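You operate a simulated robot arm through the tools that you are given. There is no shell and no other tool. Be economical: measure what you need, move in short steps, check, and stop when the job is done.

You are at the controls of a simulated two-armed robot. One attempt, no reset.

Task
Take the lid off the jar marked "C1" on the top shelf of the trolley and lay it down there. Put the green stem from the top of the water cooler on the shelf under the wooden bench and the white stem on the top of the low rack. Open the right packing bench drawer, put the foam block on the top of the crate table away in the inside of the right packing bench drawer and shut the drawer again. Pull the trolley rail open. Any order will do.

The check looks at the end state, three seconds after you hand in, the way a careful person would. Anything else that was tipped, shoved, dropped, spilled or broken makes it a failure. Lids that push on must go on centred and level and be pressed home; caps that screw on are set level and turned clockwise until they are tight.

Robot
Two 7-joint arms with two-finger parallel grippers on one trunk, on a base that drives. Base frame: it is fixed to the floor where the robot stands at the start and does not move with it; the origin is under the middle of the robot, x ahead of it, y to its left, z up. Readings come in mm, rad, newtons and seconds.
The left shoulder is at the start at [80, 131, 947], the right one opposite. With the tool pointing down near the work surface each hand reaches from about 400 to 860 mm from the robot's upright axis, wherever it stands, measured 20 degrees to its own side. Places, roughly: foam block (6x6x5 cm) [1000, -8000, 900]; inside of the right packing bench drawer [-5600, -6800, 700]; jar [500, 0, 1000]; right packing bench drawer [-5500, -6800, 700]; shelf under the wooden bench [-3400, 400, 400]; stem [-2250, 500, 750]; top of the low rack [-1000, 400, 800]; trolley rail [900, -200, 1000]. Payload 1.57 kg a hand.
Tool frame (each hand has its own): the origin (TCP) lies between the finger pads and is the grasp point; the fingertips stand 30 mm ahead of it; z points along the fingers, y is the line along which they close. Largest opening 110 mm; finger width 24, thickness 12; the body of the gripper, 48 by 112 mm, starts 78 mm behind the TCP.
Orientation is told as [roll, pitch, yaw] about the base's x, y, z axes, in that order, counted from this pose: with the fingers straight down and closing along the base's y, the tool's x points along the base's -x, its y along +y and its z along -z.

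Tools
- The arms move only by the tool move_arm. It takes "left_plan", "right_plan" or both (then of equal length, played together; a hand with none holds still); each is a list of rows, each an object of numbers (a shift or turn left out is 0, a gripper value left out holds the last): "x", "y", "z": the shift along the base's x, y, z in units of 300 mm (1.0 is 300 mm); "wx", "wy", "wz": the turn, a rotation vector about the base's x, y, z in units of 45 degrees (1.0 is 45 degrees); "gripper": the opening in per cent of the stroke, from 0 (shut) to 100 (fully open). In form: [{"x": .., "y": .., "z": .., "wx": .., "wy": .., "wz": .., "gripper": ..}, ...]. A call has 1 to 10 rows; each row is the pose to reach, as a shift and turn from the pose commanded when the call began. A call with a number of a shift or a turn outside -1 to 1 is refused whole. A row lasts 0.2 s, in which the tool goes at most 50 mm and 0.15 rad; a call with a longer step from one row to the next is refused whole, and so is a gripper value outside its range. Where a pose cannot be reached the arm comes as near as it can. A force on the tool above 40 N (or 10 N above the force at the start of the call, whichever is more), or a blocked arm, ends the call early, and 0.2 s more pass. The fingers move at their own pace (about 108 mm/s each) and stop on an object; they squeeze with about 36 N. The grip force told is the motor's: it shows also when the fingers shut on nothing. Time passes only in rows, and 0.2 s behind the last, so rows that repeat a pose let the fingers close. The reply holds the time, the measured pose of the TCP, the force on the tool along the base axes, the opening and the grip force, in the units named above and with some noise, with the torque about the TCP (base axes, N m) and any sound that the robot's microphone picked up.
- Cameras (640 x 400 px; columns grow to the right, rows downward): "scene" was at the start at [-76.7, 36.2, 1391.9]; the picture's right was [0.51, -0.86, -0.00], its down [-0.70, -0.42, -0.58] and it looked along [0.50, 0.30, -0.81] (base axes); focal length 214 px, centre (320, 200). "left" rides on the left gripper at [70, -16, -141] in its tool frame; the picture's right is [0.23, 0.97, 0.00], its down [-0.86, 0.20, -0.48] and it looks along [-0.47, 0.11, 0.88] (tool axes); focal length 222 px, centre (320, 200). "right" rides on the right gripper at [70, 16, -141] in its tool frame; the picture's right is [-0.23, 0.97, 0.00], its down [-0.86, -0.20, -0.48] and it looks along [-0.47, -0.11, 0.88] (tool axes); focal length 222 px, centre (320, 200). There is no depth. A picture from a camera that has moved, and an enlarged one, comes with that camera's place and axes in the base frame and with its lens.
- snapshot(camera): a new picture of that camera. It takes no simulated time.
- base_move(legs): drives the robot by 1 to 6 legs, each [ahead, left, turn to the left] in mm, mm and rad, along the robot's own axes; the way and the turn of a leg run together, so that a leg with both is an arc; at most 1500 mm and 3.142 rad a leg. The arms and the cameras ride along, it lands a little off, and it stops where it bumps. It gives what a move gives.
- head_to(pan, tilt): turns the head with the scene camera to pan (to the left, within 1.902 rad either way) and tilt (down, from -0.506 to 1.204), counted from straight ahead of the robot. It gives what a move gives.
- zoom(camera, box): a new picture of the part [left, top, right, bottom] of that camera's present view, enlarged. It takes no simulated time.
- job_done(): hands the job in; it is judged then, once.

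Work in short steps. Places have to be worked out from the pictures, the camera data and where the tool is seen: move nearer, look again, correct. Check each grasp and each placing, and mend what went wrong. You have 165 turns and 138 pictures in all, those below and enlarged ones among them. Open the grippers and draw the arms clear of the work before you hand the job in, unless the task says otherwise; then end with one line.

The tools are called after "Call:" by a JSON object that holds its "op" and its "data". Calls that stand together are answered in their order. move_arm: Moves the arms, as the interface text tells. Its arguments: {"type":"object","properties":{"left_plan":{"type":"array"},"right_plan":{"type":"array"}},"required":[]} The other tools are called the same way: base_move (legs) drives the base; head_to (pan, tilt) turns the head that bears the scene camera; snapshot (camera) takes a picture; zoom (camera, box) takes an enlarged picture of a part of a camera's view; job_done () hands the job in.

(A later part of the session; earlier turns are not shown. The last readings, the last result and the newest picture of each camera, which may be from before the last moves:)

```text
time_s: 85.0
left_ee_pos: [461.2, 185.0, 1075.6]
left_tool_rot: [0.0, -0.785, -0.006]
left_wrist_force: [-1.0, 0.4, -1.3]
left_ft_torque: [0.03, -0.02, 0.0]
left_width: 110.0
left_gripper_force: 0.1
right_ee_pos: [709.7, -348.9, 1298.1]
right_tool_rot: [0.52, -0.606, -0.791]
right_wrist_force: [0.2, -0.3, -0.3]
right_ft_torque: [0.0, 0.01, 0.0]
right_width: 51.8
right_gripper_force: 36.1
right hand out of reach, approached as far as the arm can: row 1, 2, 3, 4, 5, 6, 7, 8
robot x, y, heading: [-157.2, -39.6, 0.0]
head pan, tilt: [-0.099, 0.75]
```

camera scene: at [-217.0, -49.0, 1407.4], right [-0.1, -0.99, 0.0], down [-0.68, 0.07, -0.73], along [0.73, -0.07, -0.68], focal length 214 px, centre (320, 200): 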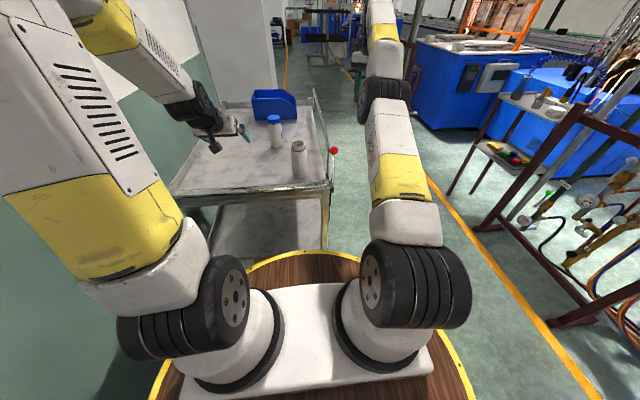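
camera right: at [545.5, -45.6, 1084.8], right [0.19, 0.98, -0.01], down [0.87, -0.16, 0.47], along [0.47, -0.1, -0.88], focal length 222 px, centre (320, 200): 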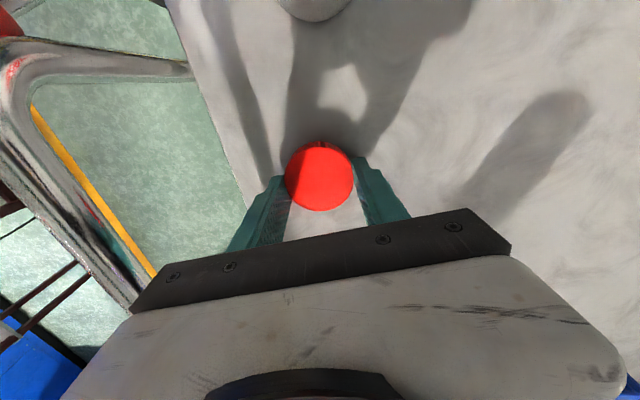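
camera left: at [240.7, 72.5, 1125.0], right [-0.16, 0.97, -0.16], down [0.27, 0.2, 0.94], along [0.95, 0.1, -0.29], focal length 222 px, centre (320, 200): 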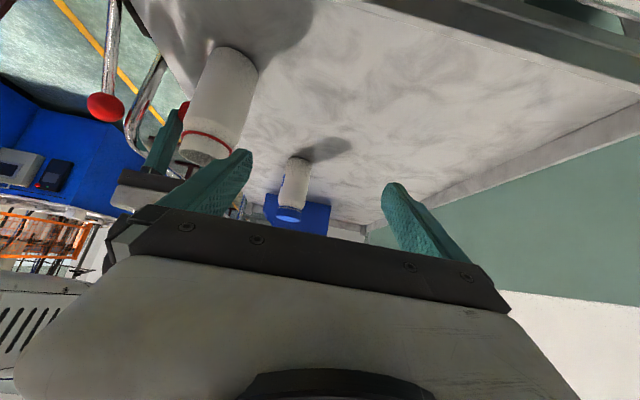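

Position isn't following but orientation is. I try very small inward steps to see if the solver can ease the elbow off straight.

Call:
{"op": "move_arm", "data": {"right_plan": [{"x": -0.01, "z": -0.005}, {"x": -0.02, "z": -0.01}, {"x": -0.03, "z": -0.015}, {"x": -0.04, "z": -0.02}, {"x": -0.06, "z": -0.03}, {"x": -0.08, "z": -0.04}, {"x": -0.1, "z": -0.05}, {"x": -0.13, "z": -0.06}, {"x": -0.17, "z": -0.08}]}}

Call:
{"op": "snapshot", "data": {"camera": "scene"}}

```text
time_s: 87.0
left_ee_pos: [462.4, 185.5, 1075.1]
left_tool_rot: [0.0, -0.786, -0.005]
left_wrist_force: [-0.3, -0.1, 0.3]
left_ft_torque: [0.01, 0.02, 0.0]
left_width: 110.0
left_gripper_force: 0.1
right_ee_pos: [705.4, -357.0, 1299.9]
right_tool_rot: [0.519, -0.604, -0.79]
right_wrist_force: [0.1, -0.2, -0.5]
right_ft_torque: [0.02, 0.0, -0.01]
right_width: 52.1
right_gripper_force: 35.2
right hand out of reach, approached as far as the arm can: row 1, 2, 3, 4, 5, 6, 7, 8, 9
robot x, y, heading: [-159.7, -41.2, 0.006]
head pan, tilt: [-0.099, 0.75]
```

```text
83 pictures are left
camera scene: at [-217.0, -49.1, 1407.4], right [-0.1, -0.99, 0.0], down [-0.68, 0.07, -0.73], along [0.73, -0.07, -0.68], focal length 214 px, centre (320, 200)
```

scene: 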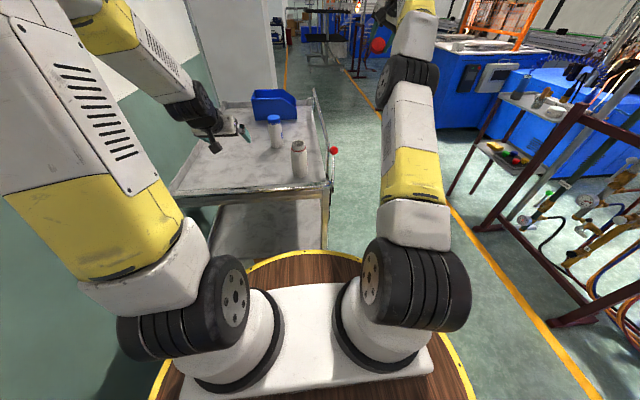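

The elbow is actually bent, so some other joint is limiting. I rotate the tool back to straight down while sweeping out to the right and down, to shake it off the limit.

Call:
{"op": "move_arm", "data": {"right_plan": [{"wy": 0.17, "y": -0.1}, {"wy": 0.34, "y": -0.2}, {"wy": 0.51, "y": -0.3, "z": -0.1}, {"wy": 0.68, "y": -0.4, "z": -0.2}, {"wy": 0.85, "y": -0.5, "z": -0.3}, {"wy": 1.0, "y": -0.6, "z": -0.4}, {"wy": 1.0, "y": -0.7, "z": -0.4}, {"wy": 1.0, "y": -0.7, "z": -0.4}]}}

```text
time_s: 88.8
left_ee_pos: [460.3, 186.4, 1076.2]
left_tool_rot: [0.001, -0.785, -0.007]
left_wrist_force: [-0.1, 0.5, -0.5]
left_ft_torque: [0.02, -0.02, -0.02]
left_width: 110.1
left_gripper_force: 0.1
right_ee_pos: [536.9, -499.3, 1128.2]
right_tool_rot: [-0.008, 0.006, -0.625]
right_wrist_force: [-0.7, 0.4, 1.0]
right_ft_torque: [-0.04, -0.07, 0.0]
right_width: 52.1
right_gripper_force: 36.5
right hand out of reach, approached as far as the arm can: row 1, 2, 3, 4, 5, 6, 7, 8
robot x, y, heading: [-159.5, -43.1, 0.003]
head pan, tilt: [-0.099, 0.75]
```

Now at a normal outer reach. I test an inward move again.

Call:
{"op": "move_arm", "data": {"right_plan": [{"x": -0.1, "y": 0.05}, {"x": -0.2, "y": 0.1}, {"x": -0.3, "y": 0.1}, {"x": -0.4, "y": 0.1}, {"x": -0.4, "y": 0.1}]}}

```text
time_s: 90.0
left_ee_pos: [461.5, 185.8, 1074.8]
left_tool_rot: [0.001, -0.786, -0.005]
left_wrist_force: [0.5, 0.5, -0.1]
left_ft_torque: [0.01, 0.01, -0.02]
left_width: 109.8
left_gripper_force: 0.1
right_ee_pos: [511.4, -520.3, 1159.1]
right_tool_rot: [-0.006, 0.006, -0.626]
right_wrist_force: [0.4, -0.3, -0.1]
right_ft_torque: [0.02, 0.02, 0.03]
right_width: 52.2
right_gripper_force: 36.1
right hand out of reach, approached as far as the arm can: row 1, 2, 3, 4, 5
robot x, y, heading: [-159.8, -41.2, 0.001]
head pan, tilt: [-0.099, 0.75]
```

I look at the right arm's actual shape from the head camera.

Call:
{"op": "head_to", "data": {"pan": -0.7, "tilt": 0.3}}

Call:
{"op": "snapshot", "data": {"camera": "scene"}}

```text
time_s: 91.0
left_ee_pos: [462.0, 185.4, 1074.2]
left_tool_rot: [0.001, -0.785, -0.004]
left_wrist_force: [-0.4, 0.4, -0.1]
left_ft_torque: [0.01, 0.02, 0.01]
left_width: 110.1
left_gripper_force: 0.0
right_ee_pos: [512.6, -519.4, 1158.3]
right_tool_rot: [-0.008, 0.004, -0.626]
right_wrist_force: [0.3, 0.2, -0.3]
right_ft_torque: [-0.02, 0.04, 0.0]
right_width: 52.4
right_gripper_force: 36.0
robot x, y, heading: [-161.9, -40.6, 0.0]
head pan, tilt: [-0.7, 0.3]
```

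```text
82 pictures are left
camera scene: at [-228.0, -101.0, 1447.7], right [-0.64, -0.77, 0.0], down [-0.23, 0.19, -0.95], along [0.73, -0.61, -0.3], focal length 214 px, centre (320, 200)
```

scene: 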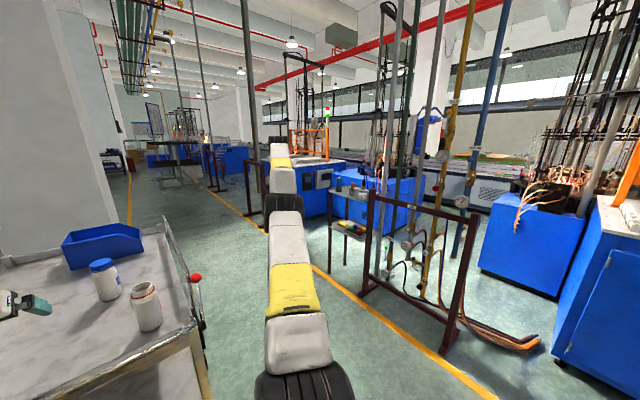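

I test a pure downward move here (free floor space below), which should bend the elbow.

Call:
{"op": "move_arm", "data": {"right_plan": [{"z": -0.1}, {"z": -0.2}, {"z": -0.3}, {"z": -0.4}, {"z": -0.4}]}}

```text
time_s: 92.2
left_ee_pos: [462.5, 185.8, 1075.6]
left_tool_rot: [0.001, -0.785, -0.005]
left_wrist_force: [-0.3, 0.3, -0.4]
left_ft_torque: [0.0, 0.0, 0.01]
left_width: 110.0
left_gripper_force: 0.0
right_ee_pos: [542.3, -538.4, 1048.6]
right_tool_rot: [-0.008, 0.01, -0.624]
right_wrist_force: [0.0, 0.3, -0.6]
right_ft_torque: [-0.01, -0.04, -0.02]
right_width: 52.5
right_gripper_force: 35.8
right hand out of reach, approached as far as the arm can: row 1, 2, 3, 4, 5
robot x, y, heading: [-159.2, -38.3, -0.001]
head pan, tilt: [-0.7, 0.3]
```

It slid along the reach sphere without bending. I try a leftward move, in case the elbow's bending plane is horizontal (hand is right of the trolley, z 1048; I keep it to 100 mm).

Call:
{"op": "move_arm", "data": {"right_plan": [{"y": 0.12}, {"y": 0.24}, {"y": 0.36}, {"y": 0.36}]}}

```text
time_s: 93.2
left_ee_pos: [462.2, 185.3, 1074.9]
left_tool_rot: [0.0, -0.786, -0.005]
left_wrist_force: [-0.6, 0.4, 0.9]
left_ft_torque: [0.0, -0.02, 0.02]
left_width: 109.9
left_gripper_force: 0.1
right_ee_pos: [582.6, -444.3, 1061.5]
right_tool_rot: [-0.007, 0.009, -0.625]
right_wrist_force: [-0.3, 0.8, -0.3]
right_ft_torque: [-0.01, 0.01, 0.0]
right_width: 51.8
right_gripper_force: 36.2
right hand out of reach, approached as far as the arm can: row 1, 2, 3, 4
robot x, y, heading: [-158.7, -39.6, 0.0]
head pan, tilt: [-0.7, 0.3]
```

Position demands only slide along the sphere, but orientation is always met; so I'll demand an orientation (fingers pointing back toward the robot) that forces the elbow to flex.

Call:
{"op": "move_arm", "data": {"right_plan": [{"wy": 0.18}, {"wy": 0.36}, {"wy": 0.54}, {"wy": 0.72}, {"wy": 0.9}, {"wy": 1.0}, {"wy": 1.0}]}}

Call:
{"op": "move_arm", "data": {"right_plan": [{"wy": 0.18}, {"wy": 0.36}, {"wy": 0.54}, {"wy": 0.72}, {"wy": 0.9}, {"wy": 1.0}, {"wy": 1.0}]}}

Call:
{"op": "snapshot", "data": {"camera": "scene"}}

```text
time_s: 94.8
left_ee_pos: [461.6, 185.9, 1076.6]
left_tool_rot: [0.001, -0.786, -0.005]
left_wrist_force: [-0.1, 0.6, -0.5]
left_ft_torque: [0.01, 0.02, 0.04]
left_width: 110.0
left_gripper_force: 0.1
right_ee_pos: [420.6, -382.8, 1058.6]
right_tool_rot: [-0.473, 0.56, -0.764]
right_wrist_force: [0.9, 0.5, 0.1]
right_ft_torque: [0.01, 0.01, -0.02]
right_width: 52.0
right_gripper_force: 35.8
right hand out of reach, approached as far as the arm can: row 1, 2, 3, 4, 5, 6, 7
robot x, y, heading: [-164.0, -37.4, -0.001]
head pan, tilt: [-0.7, 0.3]
```

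```text
time_s: 96.4
left_ee_pos: [460.6, 185.6, 1076.6]
left_tool_rot: [0.0, -0.786, -0.006]
left_wrist_force: [1.4, -0.5, -0.1]
left_ft_torque: [0.0, -0.04, 0.0]
left_width: 110.1
left_gripper_force: 0.0
right_ee_pos: [249.1, -446.9, 1031.5]
right_tool_rot: [-1.432, 0.984, -1.471]
right_wrist_force: [-0.6, 0.1, 0.3]
right_ft_torque: [-0.03, -0.11, 0.03]
right_width: 52.2
right_gripper_force: 36.1
right hand out of reach, approached as far as the arm can: row 1, 2, 3, 4, 5, 6, 7
robot x, y, heading: [-157.9, -35.3, 0.001]
head pan, tilt: [-0.7, 0.3]
```

```text
81 pictures are left
camera scene: at [-228.4, -101.2, 1447.7], right [-0.64, -0.76, 0.0], down [-0.23, 0.19, -0.96], along [0.73, -0.62, -0.3], focal length 214 px, centre (320, 200)
```

scene: 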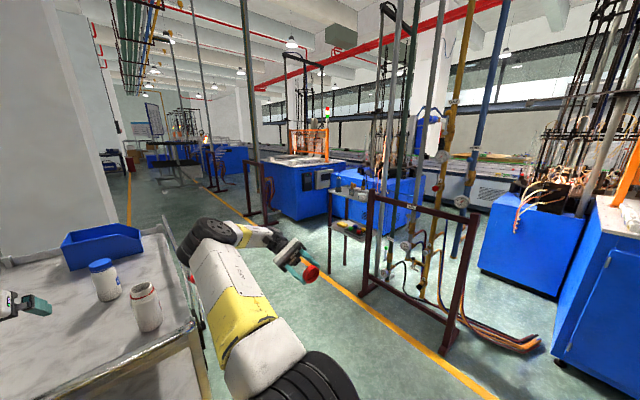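

The elbow has bent at last, with the lid still held. I rotate the tool back towards straight down while keeping the hand well inside reach.

Call:
{"op": "move_arm", "data": {"right_plan": [{"wy": -0.17, "x": 0.03, "z": 0.03}, {"wy": -0.34, "x": 0.06, "z": 0.06}, {"wy": -0.51, "x": 0.1, "z": 0.1}, {"wy": -0.68, "x": 0.14, "z": 0.14}, {"wy": -0.85, "x": 0.17, "z": 0.17}, {"wy": -1.0, "x": 0.2, "z": 0.2}, {"wy": -1.0, "x": 0.2, "z": 0.2}]}}

Call:
{"op": "move_arm", "data": {"right_plan": [{"wy": -0.17, "x": 0.03, "z": 0.03}, {"wy": -0.34, "x": 0.06, "z": 0.06}, {"wy": -0.51, "x": 0.1, "z": 0.1}, {"wy": -0.68, "x": 0.14, "z": 0.14}, {"wy": -0.85, "x": 0.17, "z": 0.17}, {"wy": -1.0, "x": 0.2, "z": 0.2}, {"wy": -1.0, "x": 0.2, "z": 0.2}]}}

Call:
{"op": "snapshot", "data": {"camera": "scene"}}

```text
time_s: 98.0
left_ee_pos: [461.1, 185.3, 1074.5]
left_tool_rot: [0.001, -0.785, -0.006]
left_wrist_force: [0.3, -0.4, 0.2]
left_ft_torque: [0.01, -0.03, 0.0]
left_width: 109.8
left_gripper_force: 0.0
right_ee_pos: [308.2, -447.7, 1091.5]
right_tool_rot: [-0.471, 0.557, -0.761]
right_wrist_force: [-0.3, 0.7, -0.1]
right_ft_torque: [0.0, -0.03, 0.0]
right_width: 51.8
right_gripper_force: 36.4
robot x, y, heading: [-159.4, -41.1, -0.001]
head pan, tilt: [-0.7, 0.3]
```

```text
time_s: 99.6
left_ee_pos: [461.8, 184.7, 1075.4]
left_tool_rot: [0.0, -0.786, -0.006]
left_wrist_force: [0.3, -0.2, 0.2]
left_ft_torque: [0.03, 0.01, 0.0]
left_width: 109.8
left_gripper_force: 0.1
right_ee_pos: [367.9, -447.5, 1151.0]
right_tool_rot: [0.04, -0.06, -0.627]
right_wrist_force: [0.0, 0.0, 0.2]
right_ft_torque: [-0.01, -0.01, -0.05]
right_width: 52.1
right_gripper_force: 36.1
robot x, y, heading: [-159.1, -36.3, -0.003]
head pan, tilt: [-0.7, 0.3]
```

```text
80 pictures are left
camera scene: at [-228.1, -101.0, 1447.7], right [-0.64, -0.76, 0.0], down [-0.23, 0.19, -0.96], along [0.73, -0.62, -0.3], focal length 214 px, centre (320, 200)
```

scene: 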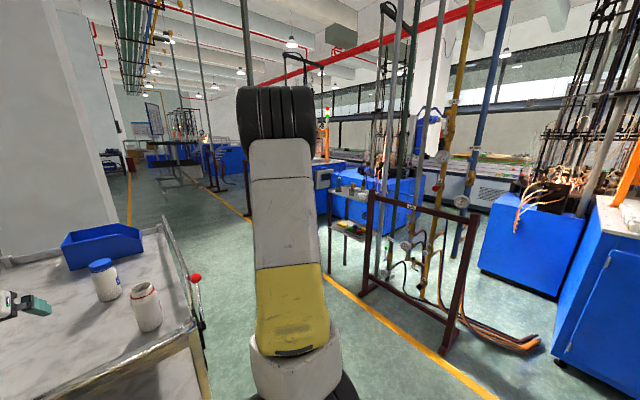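

Recovered, elbow up. I drive 100 mm ahead so the placing spot is comfortably within reach, then level the hand and bring it over the trolley.

Call:
{"op": "base_move", "data": {"legs": [[100, 0, 0]]}}

Call:
{"op": "move_arm", "data": {"right_plan": [{"wx": -0.02, "wy": 0.04, "wz": 0.16, "y": 0.1}, {"wx": -0.02, "wy": 0.08, "wz": 0.32, "y": 0.22}, {"wx": -0.02, "wy": 0.08, "wz": 0.48, "y": 0.35, "x": 0.08}, {"wx": -0.02, "wy": 0.08, "wz": 0.64, "y": 0.48, "x": 0.16}, {"wx": -0.02, "wy": 0.08, "wz": 0.8, "y": 0.6, "x": 0.24}, {"wx": -0.02, "wy": 0.08, "wz": 0.8, "y": 0.73, "x": 0.32}, {"wx": -0.02, "wy": 0.08, "wz": 0.8, "y": 0.87, "x": 0.36}, {"wx": -0.02, "wy": 0.08, "wz": 0.8, "y": 1.0, "x": 0.36}, {"wx": -0.02, "wy": 0.08, "wz": 0.8, "y": 1.0, "x": 0.36}]}}

Call:
{"op": "head_to", "data": {"pan": -0.1, "tilt": 0.75}}

Call:
{"op": "snapshot", "data": {"camera": "scene"}}

```text
time_s: 100.8
left_ee_pos: [560.7, 185.4, 1075.1]
left_tool_rot: [0.0, -0.786, -0.004]
left_wrist_force: [0.2, -0.8, 0.4]
left_ft_torque: [-0.03, -0.02, -0.01]
left_width: 109.8
left_gripper_force: 0.1
right_ee_pos: [466.2, -448.7, 1150.7]
right_tool_rot: [0.041, -0.057, -0.63]
right_wrist_force: [0.6, -0.5, 0.4]
right_ft_torque: [-0.03, -0.05, 0.02]
right_width: 52.2
right_gripper_force: 36.2
robot x, y, heading: [-60.9, -39.9, -0.003]
head pan, tilt: [-0.7, 0.3]
```

```text
time_s: 102.8
left_ee_pos: [561.9, 184.8, 1075.5]
left_tool_rot: [0.001, -0.786, -0.005]
left_wrist_force: [-0.7, 0.0, 0.3]
left_ft_torque: [0.01, -0.01, 0.0]
left_width: 110.2
left_gripper_force: 0.1
right_ee_pos: [574.8, -146.9, 1151.3]
right_tool_rot: [0.004, -0.003, 0.002]
right_wrist_force: [-0.4, 0.1, -0.5]
right_ft_torque: [0.0, 0.0, -0.02]
right_width: 52.0
right_gripper_force: 35.7
robot x, y, heading: [-64.7, -36.8, -0.003]
head pan, tilt: [-0.7, 0.3]
```

```text
time_s: 103.8
left_ee_pos: [561.7, 185.5, 1074.6]
left_tool_rot: [-0.001, -0.786, -0.005]
left_wrist_force: [0.4, -0.3, -0.5]
left_ft_torque: [-0.01, 0.0, -0.01]
left_width: 109.9
left_gripper_force: 0.2
right_ee_pos: [574.9, -147.9, 1150.9]
right_tool_rot: [0.006, -0.005, 0.003]
right_wrist_force: [0.0, -0.5, -0.6]
right_ft_torque: [-0.02, 0.0, -0.01]
right_width: 52.0
right_gripper_force: 36.3
robot x, y, heading: [-63.0, -40.1, -0.001]
head pan, tilt: [-0.099, 0.75]
```

```text
79 pictures are left
camera scene: at [-117.8, -49.1, 1407.4], right [-0.1, -0.99, 0.0], down [-0.68, 0.07, -0.73], along [0.73, -0.07, -0.68], focal length 214 px, centre (320, 200)
```

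scene: 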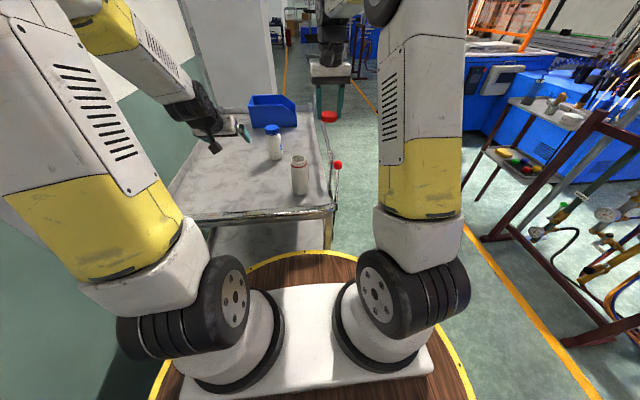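

All good. I move over to y≈−55 and lower to just above the table.

Call:
{"op": "move_arm", "data": {"right_plan": [{"y": 0.15, "x": 0.01}, {"y": 0.3, "x": 0.03}, {"y": 0.3, "x": 0.03, "z": -0.15}, {"y": 0.3, "x": 0.03, "z": -0.3}, {"y": 0.3, "x": 0.03, "z": -0.45}, {"y": 0.3, "x": 0.03, "z": -0.58}, {"y": 0.3, "x": 0.03, "z": -0.66}, {"y": 0.3, "x": 0.03, "z": -0.66}]}}

Call:
{"op": "move_arm", "data": {"right_plan": [{"z": -0.01}, {"z": -0.02}, {"z": -0.03}, {"z": -0.04}, {"z": -0.05}, {"z": -0.06}]}}

Call:
{"op": "snapshot", "data": {"camera": "right"}}

```text
time_s: 105.6
left_ee_pos: [561.2, 185.2, 1075.7]
left_tool_rot: [-0.001, -0.786, -0.004]
left_wrist_force: [-0.6, 0.2, -0.6]
left_ft_torque: [0.01, 0.01, 0.02]
left_width: 110.0
left_gripper_force: 0.1
right_ee_pos: [582.7, -58.9, 954.1]
right_tool_rot: [0.004, -0.002, 0.002]
right_wrist_force: [0.2, 0.7, -0.3]
right_ft_torque: [-0.02, -0.02, -0.01]
right_width: 52.2
right_gripper_force: 35.8
robot x, y, heading: [-62.8, -40.6, -0.005]
head pan, tilt: [-0.099, 0.75]
```

```text
time_s: 107.0
left_ee_pos: [560.7, 185.2, 1075.7]
left_tool_rot: [0.0, -0.787, -0.004]
left_wrist_force: [0.2, -0.2, 0.0]
left_ft_torque: [0.03, -0.03, 0.0]
left_width: 110.0
left_gripper_force: 0.0
right_ee_pos: [582.7, -57.6, 936.4]
right_tool_rot: [0.005, -0.003, 0.004]
right_wrist_force: [0.2, -0.4, 0.2]
right_ft_torque: [0.02, -0.01, 0.02]
right_width: 52.0
right_gripper_force: 35.9
robot x, y, heading: [-62.6, -37.4, -0.002]
head pan, tilt: [-0.099, 0.75]
```

```text
78 pictures are left
camera right: at [513.1, -42.5, 1077.8], right [0.23, 0.97, 0.01], down [0.85, -0.2, 0.48], along [0.47, -0.1, -0.88], focal length 222 px, centre (320, 200)
```

right: 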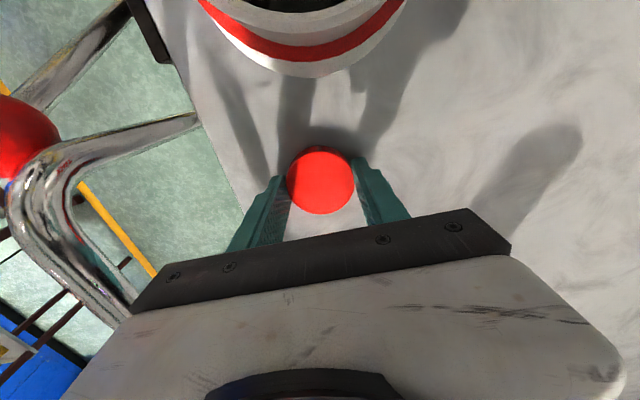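

No contact yet; I keep going down in 2 mm rows until force shows.

Call:
{"op": "move_arm", "data": {"right_plan": [{"z": -0.007}, {"z": -0.014}, {"z": -0.021}, {"z": -0.028}, {"z": -0.035}, {"z": -0.042}]}}

```text
time_s: 108.0
left_ee_pos: [558.8, 185.1, 1075.6]
left_tool_rot: [-0.002, -0.785, -0.007]
left_wrist_force: [-0.3, 0.0, -0.7]
left_ft_torque: [-0.02, 0.03, -0.01]
left_width: 110.1
left_gripper_force: 0.2
right_ee_pos: [585.1, -58.2, 933.1]
right_tool_rot: [0.006, -0.009, 0.002]
right_wrist_force: [-5.6, -0.8, 8.3]
right_ft_torque: [-0.15, 0.26, -0.09]
right_width: 52.2
right_gripper_force: 36.6
robot x, y, heading: [-62.3, -40.5, -0.0]
head pan, tilt: [-0.099, 0.75]
stopped in row 4 (right hand): the force on the tool passed its limit at 42 N (the readings are from after the stop); the commanded pose is now the measured one
```

Contact at z≈933. I ease up 1 mm, open the gripper moderately, and raise the hand.

Call:
{"op": "move_arm", "data": {"right_plan": [{"z": 0.003}, {"z": 0.003, "gripper": 70}, {"z": 0.003, "gripper": 70}, {"z": 0.1}, {"z": 0.25}, {"z": 0.4}, {"z": 0.55}, {"z": 0.7}, {"z": 0.7}]}}

Call:
{"op": "snapshot", "data": {"camera": "right"}}

```text
time_s: 110.0
left_ee_pos: [561.5, 185.1, 1074.7]
left_tool_rot: [0.0, -0.786, -0.005]
left_wrist_force: [0.2, -0.1, 0.0]
left_ft_torque: [0.0, 0.0, -0.03]
left_width: 110.1
left_gripper_force: 0.0
right_ee_pos: [586.3, -57.2, 1140.3]
right_tool_rot: [0.006, -0.009, 0.002]
right_wrist_force: [-0.1, 0.4, 0.4]
right_ft_torque: [0.02, -0.03, 0.0]
right_width: 77.2
right_gripper_force: 0.1
robot x, y, heading: [-61.1, -45.3, -0.004]
head pan, tilt: [-0.099, 0.75]
```

```text
77 pictures are left
camera right: at [514.2, -42.0, 1282.5], right [0.23, 0.97, 0.01], down [0.85, -0.2, 0.48], along [0.47, -0.1, -0.87], focal length 222 px, centre (320, 200)
```

right: 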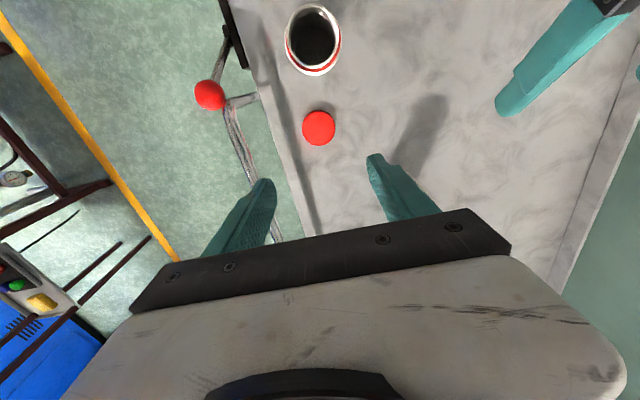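

Lid is laid flat on the trolley top. Now the rail: zoom on the lever, bracket and rail.

Call:
{"op": "zoom", "data": {"camera": "right", "box": [170, 0, 310, 240]}}

Call:
{"op": "zoom", "data": {"camera": "scene", "box": [280, 70, 370, 260]}}

```text
1.67 times, centred on (240, 120) of right
camera zoom: at [514.2, -42.0, 1282.5], right [0.23, 0.97, 0.01], down [0.85, -0.2, 0.48], along [0.47, -0.1, -0.87], focal length 370 px, centre (453, 333)
```

zoom: 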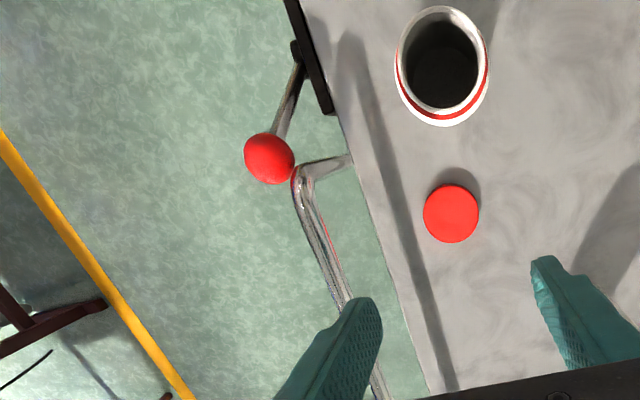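

```text
2.11 times, centred on (325, 165) of scene
camera zoom: at [-117.9, -49.0, 1407.4], right [-0.1, -0.99, 0.0], down [-0.68, 0.07, -0.73], along [0.73, -0.07, -0.68], focal length 452 px, centre (310, 274)
```

zoom: 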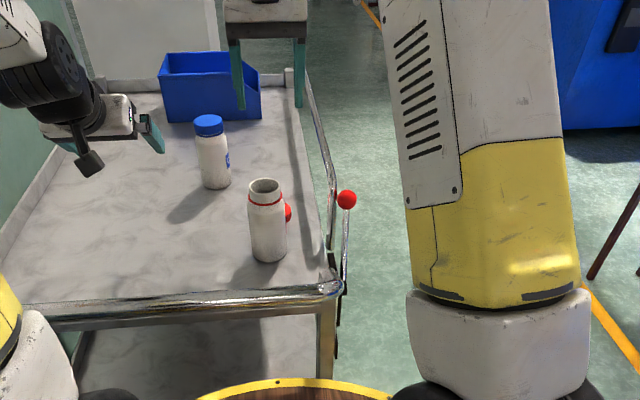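

The lever's bracket carries labels (something like ROLL/LOCK), maybe a brake or latch. I bring the right hand out to the right with its camera facing the trolley side to read it.

Call:
{"op": "move_arm", "data": {"right_plan": [{"y": -0.13, "x": -0.03}, {"y": -0.26, "x": -0.08}, {"y": -0.4, "x": -0.12, "wz": 0.1}, {"y": -0.53, "x": -0.18, "wz": 0.27}, {"y": -0.66, "x": -0.24, "wz": 0.44}, {"y": -0.79, "x": -0.3, "wz": 0.61}, {"y": -0.9, "x": -0.36, "wz": 0.78}, {"y": -1.0, "x": -0.4, "wz": 0.95}, {"y": -1.0, "x": -0.4, "wz": 1.0}, {"y": -1.0, "x": -0.4, "wz": 1.0}]}}

Call:
{"op": "move_arm", "data": {"right_plan": [{"y": -0.1, "wz": 0.17}, {"y": -0.2, "wz": 0.34}, {"y": -0.3, "wz": 0.51}, {"y": -0.4, "wz": 0.68}, {"y": -0.4, "wz": 0.85}, {"y": -0.4, "wz": 1.0}, {"y": -0.4, "wz": 1.0}]}}

Call:
{"op": "snapshot", "data": {"camera": "right"}}

```text
time_s: 112.2
left_ee_pos: [561.5, 185.1, 1075.2]
left_tool_rot: [0.0, -0.785, -0.005]
left_wrist_force: [-0.1, 0.3, 0.0]
left_ft_torque: [-0.01, 0.01, 0.03]
left_width: 109.9
left_gripper_force: 0.1
right_ee_pos: [464.4, -358.4, 1140.2]
right_tool_rot: [0.006, -0.01, 0.786]
right_wrist_force: [-0.1, 0.3, 0.4]
right_ft_torque: [-0.02, -0.01, 0.0]
right_width: 76.8
right_gripper_force: 0.0
robot x, y, heading: [-59.9, -36.8, -0.001]
head pan, tilt: [-0.099, 0.75]
```

```text
time_s: 113.8
left_ee_pos: [561.4, 186.1, 1075.8]
left_tool_rot: [0.001, -0.786, -0.005]
left_wrist_force: [0.1, -0.5, 0.9]
left_ft_torque: [0.0, -0.02, -0.01]
left_width: 110.1
left_gripper_force: 0.0
right_ee_pos: [466.1, -477.2, 1142.0]
right_tool_rot: [0.006, -0.009, 1.575]
right_wrist_force: [0.2, 1.1, 0.1]
right_ft_torque: [0.02, 0.0, 0.03]
right_width: 77.0
right_gripper_force: 0.0
robot x, y, heading: [-59.1, -41.9, 0.003]
head pan, tilt: [-0.099, 0.75]
```

```text
74 pictures are left
camera right: at [449.7, -548.8, 1283.5], right [-0.97, 0.22, 0.01], down [0.2, 0.85, 0.48], along [0.1, 0.47, -0.87], focal length 222 px, centre (320, 200)
```

right: 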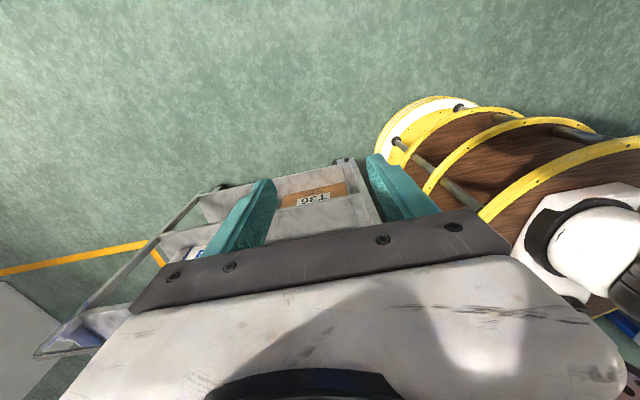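

I tilt the hand towards the trolley to raise the view.

Call:
{"op": "move_arm", "data": {"right_plan": [{"wx": 0.17}, {"wx": 0.34}, {"wx": 0.51}, {"wx": 0.68}, {"wx": 0.85}, {"wx": 0.85}]}}

Call:
{"op": "snapshot", "data": {"camera": "right"}}

```text
time_s: 115.2
left_ee_pos: [559.6, 184.3, 1074.9]
left_tool_rot: [0.0, -0.786, -0.004]
left_wrist_force: [0.1, 0.7, 0.4]
left_ft_torque: [-0.02, 0.0, -0.04]
left_width: 110.0
left_gripper_force: 0.1
right_ee_pos: [464.2, -477.6, 1140.4]
right_tool_rot: [0.005, -0.678, 1.573]
right_wrist_force: [0.0, 0.4, -0.5]
right_ft_torque: [-0.01, 0.0, -0.01]
right_width: 76.9
right_gripper_force: 0.0
robot x, y, heading: [-58.1, -39.5, -0.003]
head pan, tilt: [-0.099, 0.75]
```

```text
73 pictures are left
camera right: at [449.6, -620.4, 1209.0], right [-0.97, 0.17, 0.15], down [0.2, 0.37, 0.91], along [0.1, 0.91, -0.39], focal length 222 px, centre (320, 200)
```

right: 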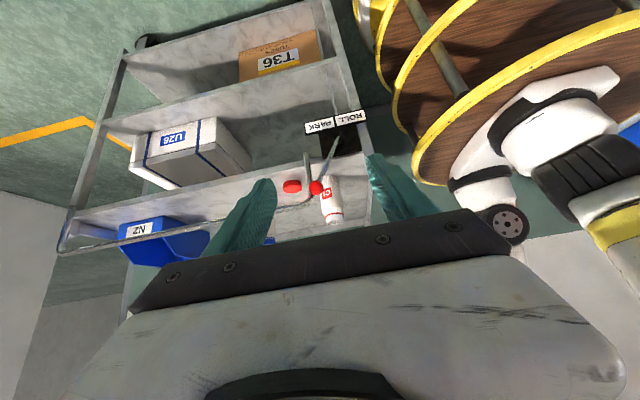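

Call:
{"op": "zoom", "data": {"camera": "right", "box": [270, 90, 380, 220]}}

Call:
{"op": "zoom", "data": {"camera": "right", "box": [50, 110, 370, 280]}}

```text
3.08 times, centred on (325, 155) of right
camera zoom: at [449.6, -620.4, 1209.0], right [-0.97, 0.17, 0.15], down [0.2, 0.37, 0.91], along [0.1, 0.91, -0.39], focal length 684 px, centre (305, 338)
```

zoom: 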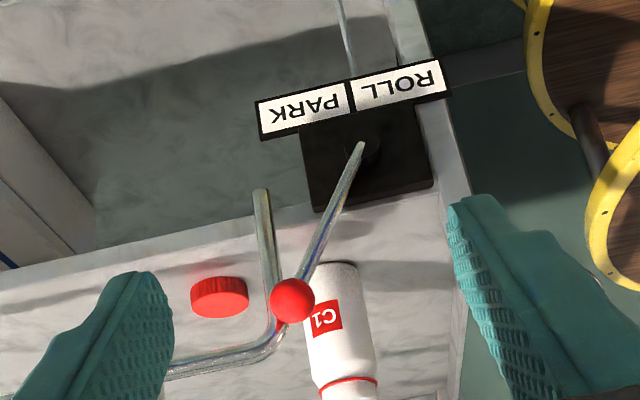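

```text
2.00 times, centred on (210, 195) of right
camera zoom: at [449.6, -620.4, 1209.0], right [-0.97, 0.17, 0.15], down [0.2, 0.37, 0.91], along [0.1, 0.91, -0.39], focal length 444 px, centre (540, 210)
```

zoom: 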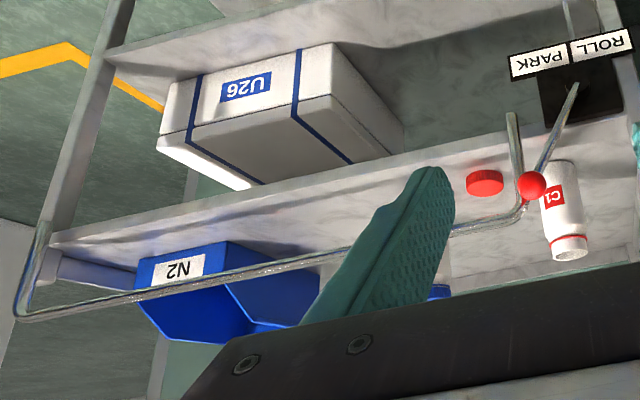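

Lever is at PARK, so the brake is on – leave it. The rail is a chrome tube at y≈−150, z≈1015, from x≈520 (near leg) to x≈1170. I zoom at its ends for the hinge.

Call:
{"op": "zoom", "data": {"camera": "right", "box": [50, 200, 130, 280]}}

Call:
{"op": "zoom", "data": {"camera": "right", "box": [280, 140, 340, 210]}}

```text
5.00 times, centred on (90, 240) of right
camera zoom: at [449.6, -620.4, 1209.0], right [-0.97, 0.17, 0.15], down [0.2, 0.37, 0.91], along [0.1, 0.91, -0.39], focal length 1111 px, centre (1470, 0)
```

zoom: 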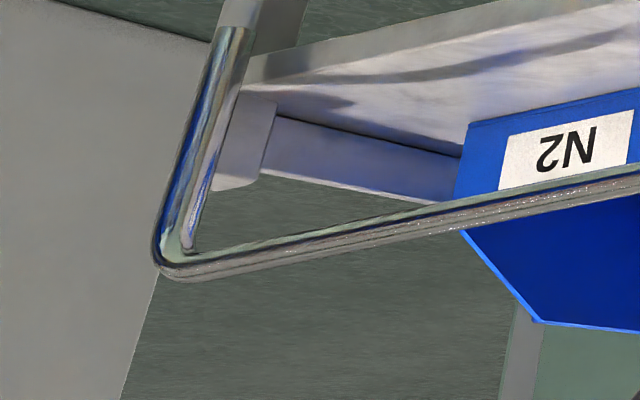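

```text
5.71 times, centred on (310, 175) of right
camera zoom: at [449.6, -620.4, 1209.0], right [-0.97, 0.17, 0.15], down [0.2, 0.37, 0.91], along [0.1, 0.91, -0.39], focal length 1269 px, centre (377, 343)
```

zoom: 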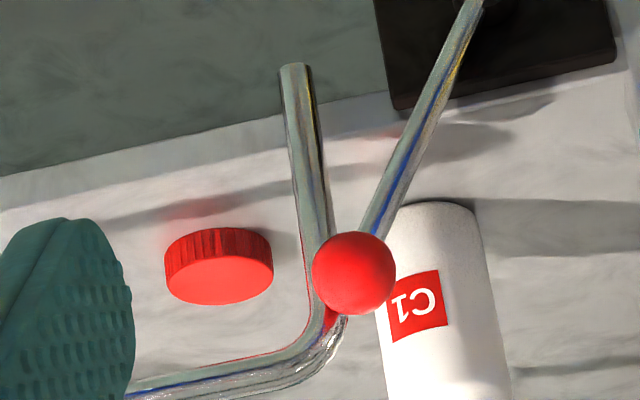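

Both leg ends are plain, so the joint type will show by pulling. I turn the right hand back to straight-down yaw 0 to hook the tube near its near end.

Call:
{"op": "move_arm", "data": {"right_plan": [{"wx": -0.17}, {"wx": -0.34}, {"wx": -0.51}, {"wx": -0.68}, {"wx": -0.85}]}}

Call:
{"op": "move_arm", "data": {"right_plan": [{"wz": -0.17}, {"wz": -0.34}, {"wz": -0.51}, {"wz": -0.68, "y": 0.1}, {"wz": -0.85, "y": 0.2, "x": 0.08}, {"wz": -1.0, "y": 0.3, "x": 0.16}, {"wz": -1.0, "y": 0.4, "x": 0.22}]}}

Call:
{"op": "move_arm", "data": {"right_plan": [{"wz": -0.17, "x": 0.05, "y": 0.1}, {"wz": -0.34, "x": 0.1, "y": 0.2}, {"wz": -0.51, "x": 0.15, "y": 0.3}, {"wz": -0.68, "x": 0.2, "y": 0.4}, {"wz": -0.85, "x": 0.235, "y": 0.5}, {"wz": -1.0, "x": 0.235, "y": 0.6}, {"wz": -1.0, "x": 0.235, "y": 0.66}, {"wz": -1.0, "x": 0.235, "y": 0.66}]}}

Call:
{"op": "snapshot", "data": {"camera": "right"}}

```text
time_s: 116.4
left_ee_pos: [560.9, 184.5, 1074.8]
left_tool_rot: [-0.002, -0.786, -0.004]
left_wrist_force: [0.4, 0.1, -0.1]
left_ft_torque: [0.04, -0.02, 0.0]
left_width: 109.8
left_gripper_force: 0.0
right_ee_pos: [465.1, -477.6, 1140.4]
right_tool_rot: [0.007, -0.007, 1.573]
right_wrist_force: [-0.3, 0.2, 0.1]
right_ft_torque: [0.05, -0.02, 0.0]
right_width: 76.9
right_gripper_force: 0.0
robot x, y, heading: [-62.0, -38.5, -0.002]
head pan, tilt: [-0.099, 0.75]
```

```text
time_s: 118.0
left_ee_pos: [561.4, 185.0, 1074.9]
left_tool_rot: [0.002, -0.786, -0.007]
left_wrist_force: [-0.1, -0.1, 0.1]
left_ft_torque: [0.03, 0.04, 0.01]
left_width: 109.9
left_gripper_force: 0.1
right_ee_pos: [531.7, -357.8, 1140.8]
right_tool_rot: [0.009, -0.009, 0.786]
right_wrist_force: [0.7, 0.4, 0.6]
right_ft_torque: [0.02, -0.01, 0.01]
right_width: 76.9
right_gripper_force: 0.0
robot x, y, heading: [-58.9, -37.5, -0.003]
head pan, tilt: [-0.099, 0.75]
```

```text
time_s: 119.8
left_ee_pos: [560.4, 185.0, 1075.0]
left_tool_rot: [0.002, -0.787, -0.006]
left_wrist_force: [0.1, 0.3, 0.0]
left_ft_torque: [0.0, 0.05, 0.0]
left_width: 110.1
left_gripper_force: 0.0
right_ee_pos: [600.4, -160.7, 1141.0]
right_tool_rot: [0.007, -0.009, 0.001]
right_wrist_force: [0.0, 0.1, -0.3]
right_ft_torque: [0.03, -0.04, 0.01]
right_width: 76.9
right_gripper_force: 0.0
robot x, y, heading: [-64.1, -39.5, 0.001]
head pan, tilt: [-0.099, 0.75]
```

```text
68 pictures are left
camera right: at [530.4, -144.3, 1283.3], right [0.23, 0.97, 0.01], down [0.85, -0.2, 0.49], along [0.47, -0.1, -0.87], focal length 222 px, centre (320, 200)
```

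right: 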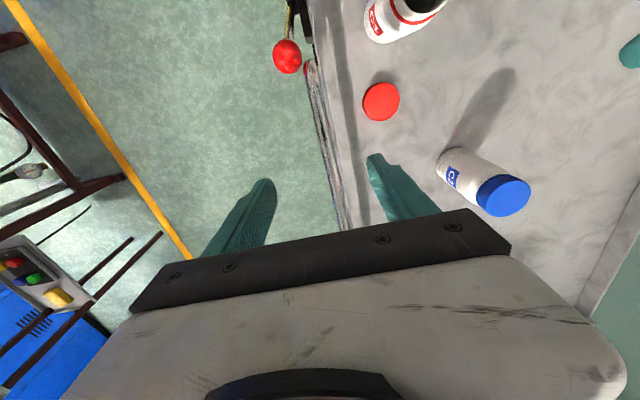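

The tube lies between the fingers at y≈−156. I descend to straddle it and narrow the fingers to about 33 mm as a loose hook.

Call:
{"op": "move_arm", "data": {"right_plan": [{"y": 0.01, "z": -0.15}, {"y": 0.01, "z": -0.3}, {"y": 0.01, "z": -0.43}, {"y": 0.01, "z": -0.43, "gripper": 30}, {"y": 0.01, "z": -0.43, "gripper": 30}, {"y": 0.01, "z": -0.43, "gripper": 30}]}}

Call:
{"op": "snapshot", "data": {"camera": "right"}}

```text
time_s: 121.2
left_ee_pos: [561.0, 185.8, 1075.8]
left_tool_rot: [-0.001, -0.787, -0.004]
left_wrist_force: [0.2, 0.3, 0.9]
left_ft_torque: [0.0, 0.01, 0.01]
left_width: 110.0
left_gripper_force: 0.1
right_ee_pos: [601.1, -157.2, 1010.5]
right_tool_rot: [0.007, -0.011, 0.003]
right_wrist_force: [-0.1, -0.2, -0.6]
right_ft_torque: [-0.01, 0.0, -0.01]
right_width: 32.6
right_gripper_force: 0.1
robot x, y, heading: [-63.7, -37.9, 0.0]
head pan, tilt: [-0.099, 0.75]
```

```text
67 pictures are left
camera right: at [529.4, -140.7, 1153.1], right [0.23, 0.97, 0.01], down [0.85, -0.2, 0.48], along [0.47, -0.1, -0.87], focal length 222 px, centre (320, 200)
```

right: 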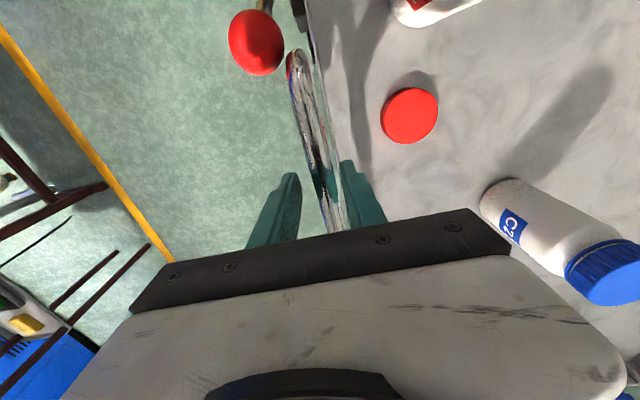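

The tube is hooked. I pull 60 mm in −y and see how the rail moves.

Call:
{"op": "move_arm", "data": {"right_plan": [{"y": -0.04}, {"y": -0.08}, {"y": -0.12}, {"y": -0.16}, {"y": -0.2}, {"y": -0.2}]}}

Call:
{"op": "snapshot", "data": {"camera": "right"}}

Call:
{"op": "zoom", "data": {"camera": "scene", "box": [260, 60, 400, 260]}}

```text
time_s: 122.6
left_ee_pos: [561.4, 184.0, 1074.1]
left_tool_rot: [-0.001, -0.786, -0.005]
left_wrist_force: [-0.1, 0.6, -0.2]
left_ft_torque: [-0.03, -0.01, 0.0]
left_width: 109.9
left_gripper_force: 0.1
right_ee_pos: [601.0, -217.9, 1011.6]
right_tool_rot: [0.006, -0.007, 0.0]
right_wrist_force: [-0.3, -2.8, -0.4]
right_ft_torque: [-0.02, 0.06, -0.03]
right_width: 35.3
right_gripper_force: 1.4
robot x, y, heading: [-62.7, -42.8, -0.002]
head pan, tilt: [-0.099, 0.75]
```

```text
66 pictures are left
camera right: at [530.0, -202.1, 1154.4], right [0.23, 0.97, 0.01], down [0.85, -0.2, 0.48], along [0.47, -0.1, -0.87], focal length 222 px, centre (320, 200)
```

right: 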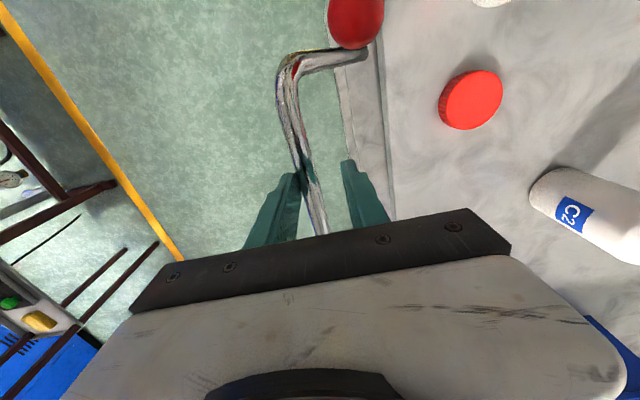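

```text
2.00 times, centred on (330, 160) of scene
camera zoom: at [-117.8, -49.2, 1407.4], right [-0.1, -0.99, 0.0], down [-0.68, 0.07, -0.73], along [0.73, -0.07, -0.68], focal length 429 px, centre (300, 280)
```

zoom: 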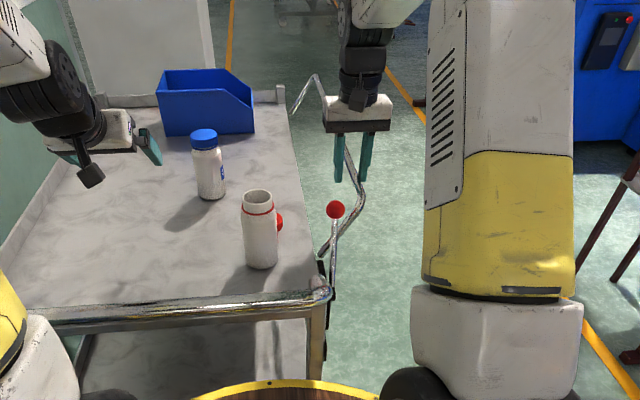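

The rail flips outward about an axis along the table edge and moves very easily. I follow the arc down to horizontal.

Call:
{"op": "move_arm", "data": {"right_plan": [{"y": -0.05, "z": -0.06}, {"y": -0.1, "z": -0.14}, {"y": -0.13, "z": -0.22}, {"y": -0.15, "z": -0.3}, {"y": -0.157, "z": -0.38}, {"y": -0.157, "z": -0.38}]}}

Call:
{"op": "snapshot", "data": {"camera": "right"}}

Call:
{"op": "zoom", "data": {"camera": "scene", "box": [260, 60, 400, 260]}}

```text
time_s: 124.0
left_ee_pos: [560.2, 183.8, 1074.6]
left_tool_rot: [0.0, -0.788, -0.008]
left_wrist_force: [-0.5, -0.7, 0.4]
left_ft_torque: [-0.01, -0.01, 0.02]
left_width: 110.2
left_gripper_force: 0.0
right_ee_pos: [601.5, -267.7, 896.9]
right_tool_rot: [0.005, -0.008, -0.001]
right_wrist_force: [1.5, -28.5, 0.7]
right_ft_torque: [-0.14, -0.3, 0.04]
right_width: 58.5
right_gripper_force: 14.2
robot x, y, heading: [-59.2, -39.0, 0.0]
head pan, tilt: [-0.099, 0.75]
```

```text
64 pictures are left
camera right: at [530.5, -251.9, 1039.4], right [0.23, 0.97, 0.01], down [0.85, -0.2, 0.48], along [0.47, -0.11, -0.87], focal length 222 px, centre (320, 200)
```

right: 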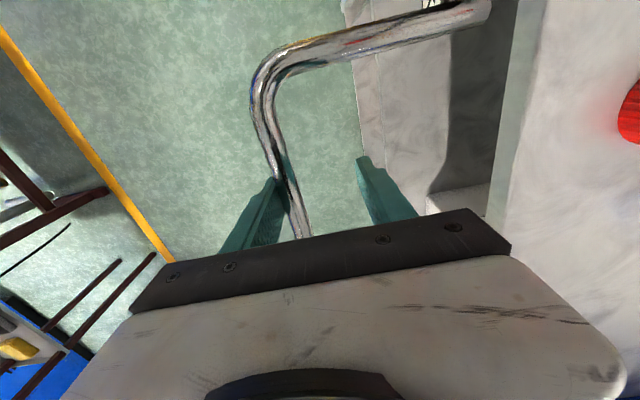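

```text
2.00 times, centred on (330, 160) of scene
camera zoom: at [-117.8, -50.4, 1407.4], right [-0.1, -0.99, 0.0], down [-0.68, 0.07, -0.73], along [0.73, -0.07, -0.68], focal length 429 px, centre (300, 280)
```

zoom: 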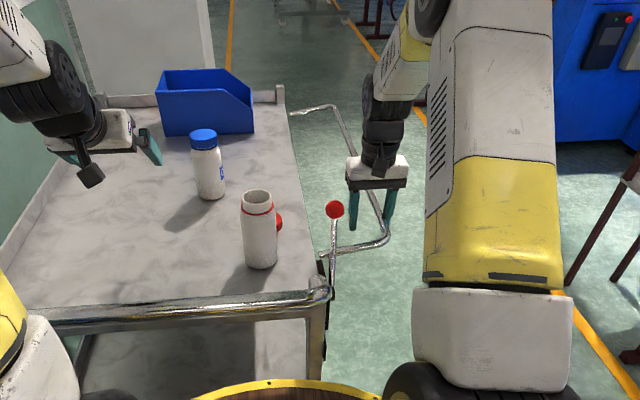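

The rail is now about horizontal and presses on the outer finger since its radius is a bit longer. I shift out 27 mm, open the fingers wider, and lower a bit to see whether it goes further.

Call:
{"op": "move_arm", "data": {"right_plan": [{"y": -0.05, "gripper": 60}, {"y": -0.08, "gripper": 70}, {"y": -0.08, "z": -0.05}, {"y": -0.08, "z": -0.05}, {"y": -0.08, "z": -0.05}]}}

Call:
{"op": "snapshot", "data": {"camera": "right"}}

Call:
{"op": "zoom", "data": {"camera": "scene", "box": [260, 60, 400, 260]}}

```text
time_s: 125.2
left_ee_pos: [560.2, 185.1, 1075.4]
left_tool_rot: [0.0, -0.785, -0.006]
left_wrist_force: [-0.2, 0.7, 0.1]
left_ft_torque: [-0.03, 0.03, 0.0]
left_width: 109.9
left_gripper_force: 0.1
right_ee_pos: [601.4, -287.2, 881.9]
right_tool_rot: [0.007, -0.008, 0.002]
right_wrist_force: [0.4, 0.5, 0.2]
right_ft_torque: [-0.02, 0.02, 0.0]
right_width: 76.9
right_gripper_force: 0.1
robot x, y, heading: [-61.1, -35.6, 0.001]
head pan, tilt: [-0.099, 0.75]
```

```text
62 pictures are left
camera right: at [530.9, -272.5, 1025.1], right [0.23, 0.97, 0.01], down [0.85, -0.2, 0.48], along [0.47, -0.1, -0.87], focal length 222 px, centre (320, 200)
```

right: 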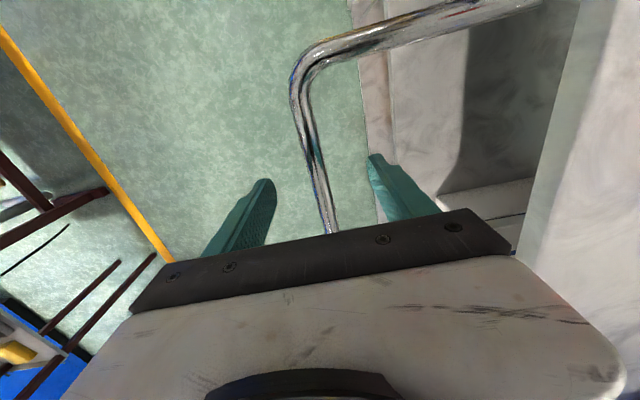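

```text
2.00 times, centred on (330, 160) of scene
camera zoom: at [-117.8, -49.1, 1407.4], right [-0.1, -0.99, 0.0], down [-0.68, 0.07, -0.73], along [0.73, -0.07, -0.68], focal length 429 px, centre (300, 280)
```

zoom: 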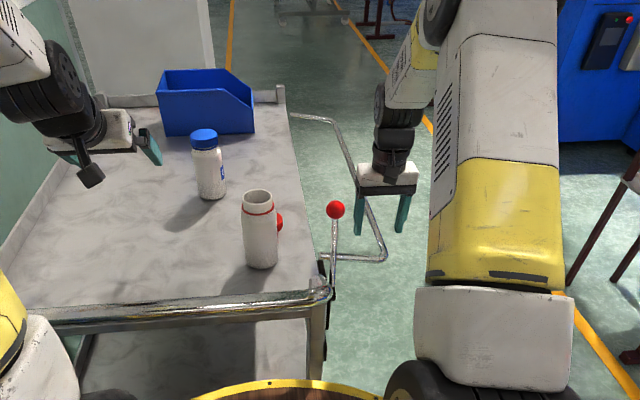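

The rail sits slightly below horizontal (≈[·,−283,855]) with no finger load. To verify it's at its stop, I raise, close the fingers, and press it gently down.

Call:
{"op": "move_arm", "data": {"right_plan": [{"z": 0.12}, {"z": 0.25}, {"z": 0.25, "gripper": 0}, {"z": 0.25, "gripper": 0}, {"z": 0.25, "y": 0.02, "gripper": 0}, {"z": 0.15, "y": 0.02}, {"z": 0.06, "y": 0.02}, {"z": 0.0, "y": 0.02}]}}

Call:
{"op": "snapshot", "data": {"camera": "right"}}

```text
time_s: 127.0
left_ee_pos: [561.3, 185.5, 1075.3]
left_tool_rot: [0.0, -0.785, -0.006]
left_wrist_force: [0.1, 0.1, -0.2]
left_ft_torque: [0.01, -0.01, 0.03]
left_width: 110.0
left_gripper_force: 0.0
right_ee_pos: [601.6, -280.8, 882.6]
right_tool_rot: [0.006, -0.011, 0.002]
right_wrist_force: [-4.4, 1.2, 13.5]
right_ft_torque: [-0.09, 0.27, -0.07]
right_width: 0.0
right_gripper_force: 21.4
robot x, y, heading: [-61.7, -38.7, -0.003]
head pan, tilt: [-0.099, 0.75]
```

```text
60 pictures are left
camera right: at [529.8, -266.5, 1025.5], right [0.23, 0.97, 0.01], down [0.85, -0.2, 0.49], along [0.47, -0.1, -0.87], focal length 222 px, centre (320, 200)
```

right: 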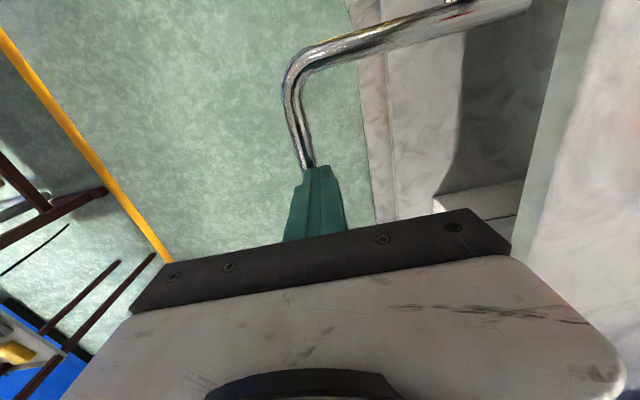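

It carries 13.5 N. I press another few millimetres to confirm the stop.

Call:
{"op": "move_arm", "data": {"right_plan": [{"z": -0.007}, {"z": -0.014}, {"z": -0.02}, {"z": -0.02}]}}

```text
time_s: 127.5
left_ee_pos: [560.2, 184.7, 1075.8]
left_tool_rot: [-0.002, -0.786, -0.005]
left_wrist_force: [0.4, 0.7, -0.6]
left_ft_torque: [-0.03, -0.02, 0.01]
left_width: 109.9
left_gripper_force: 0.0
right_ee_pos: [600.6, -282.0, 882.8]
right_tool_rot: [0.006, -0.012, 0.003]
right_wrist_force: [-7.8, 0.6, 15.1]
right_ft_torque: [-0.12, 0.35, -0.08]
right_width: 0.3
right_gripper_force: 21.2
robot x, y, heading: [-64.1, -40.6, -0.004]
head pan, tilt: [-0.099, 0.75]
stopped in row 2 (right hand): the force on the tool passed its limit at 44 N (the readings are from after the stop); the commanded pose is now the measured one
```

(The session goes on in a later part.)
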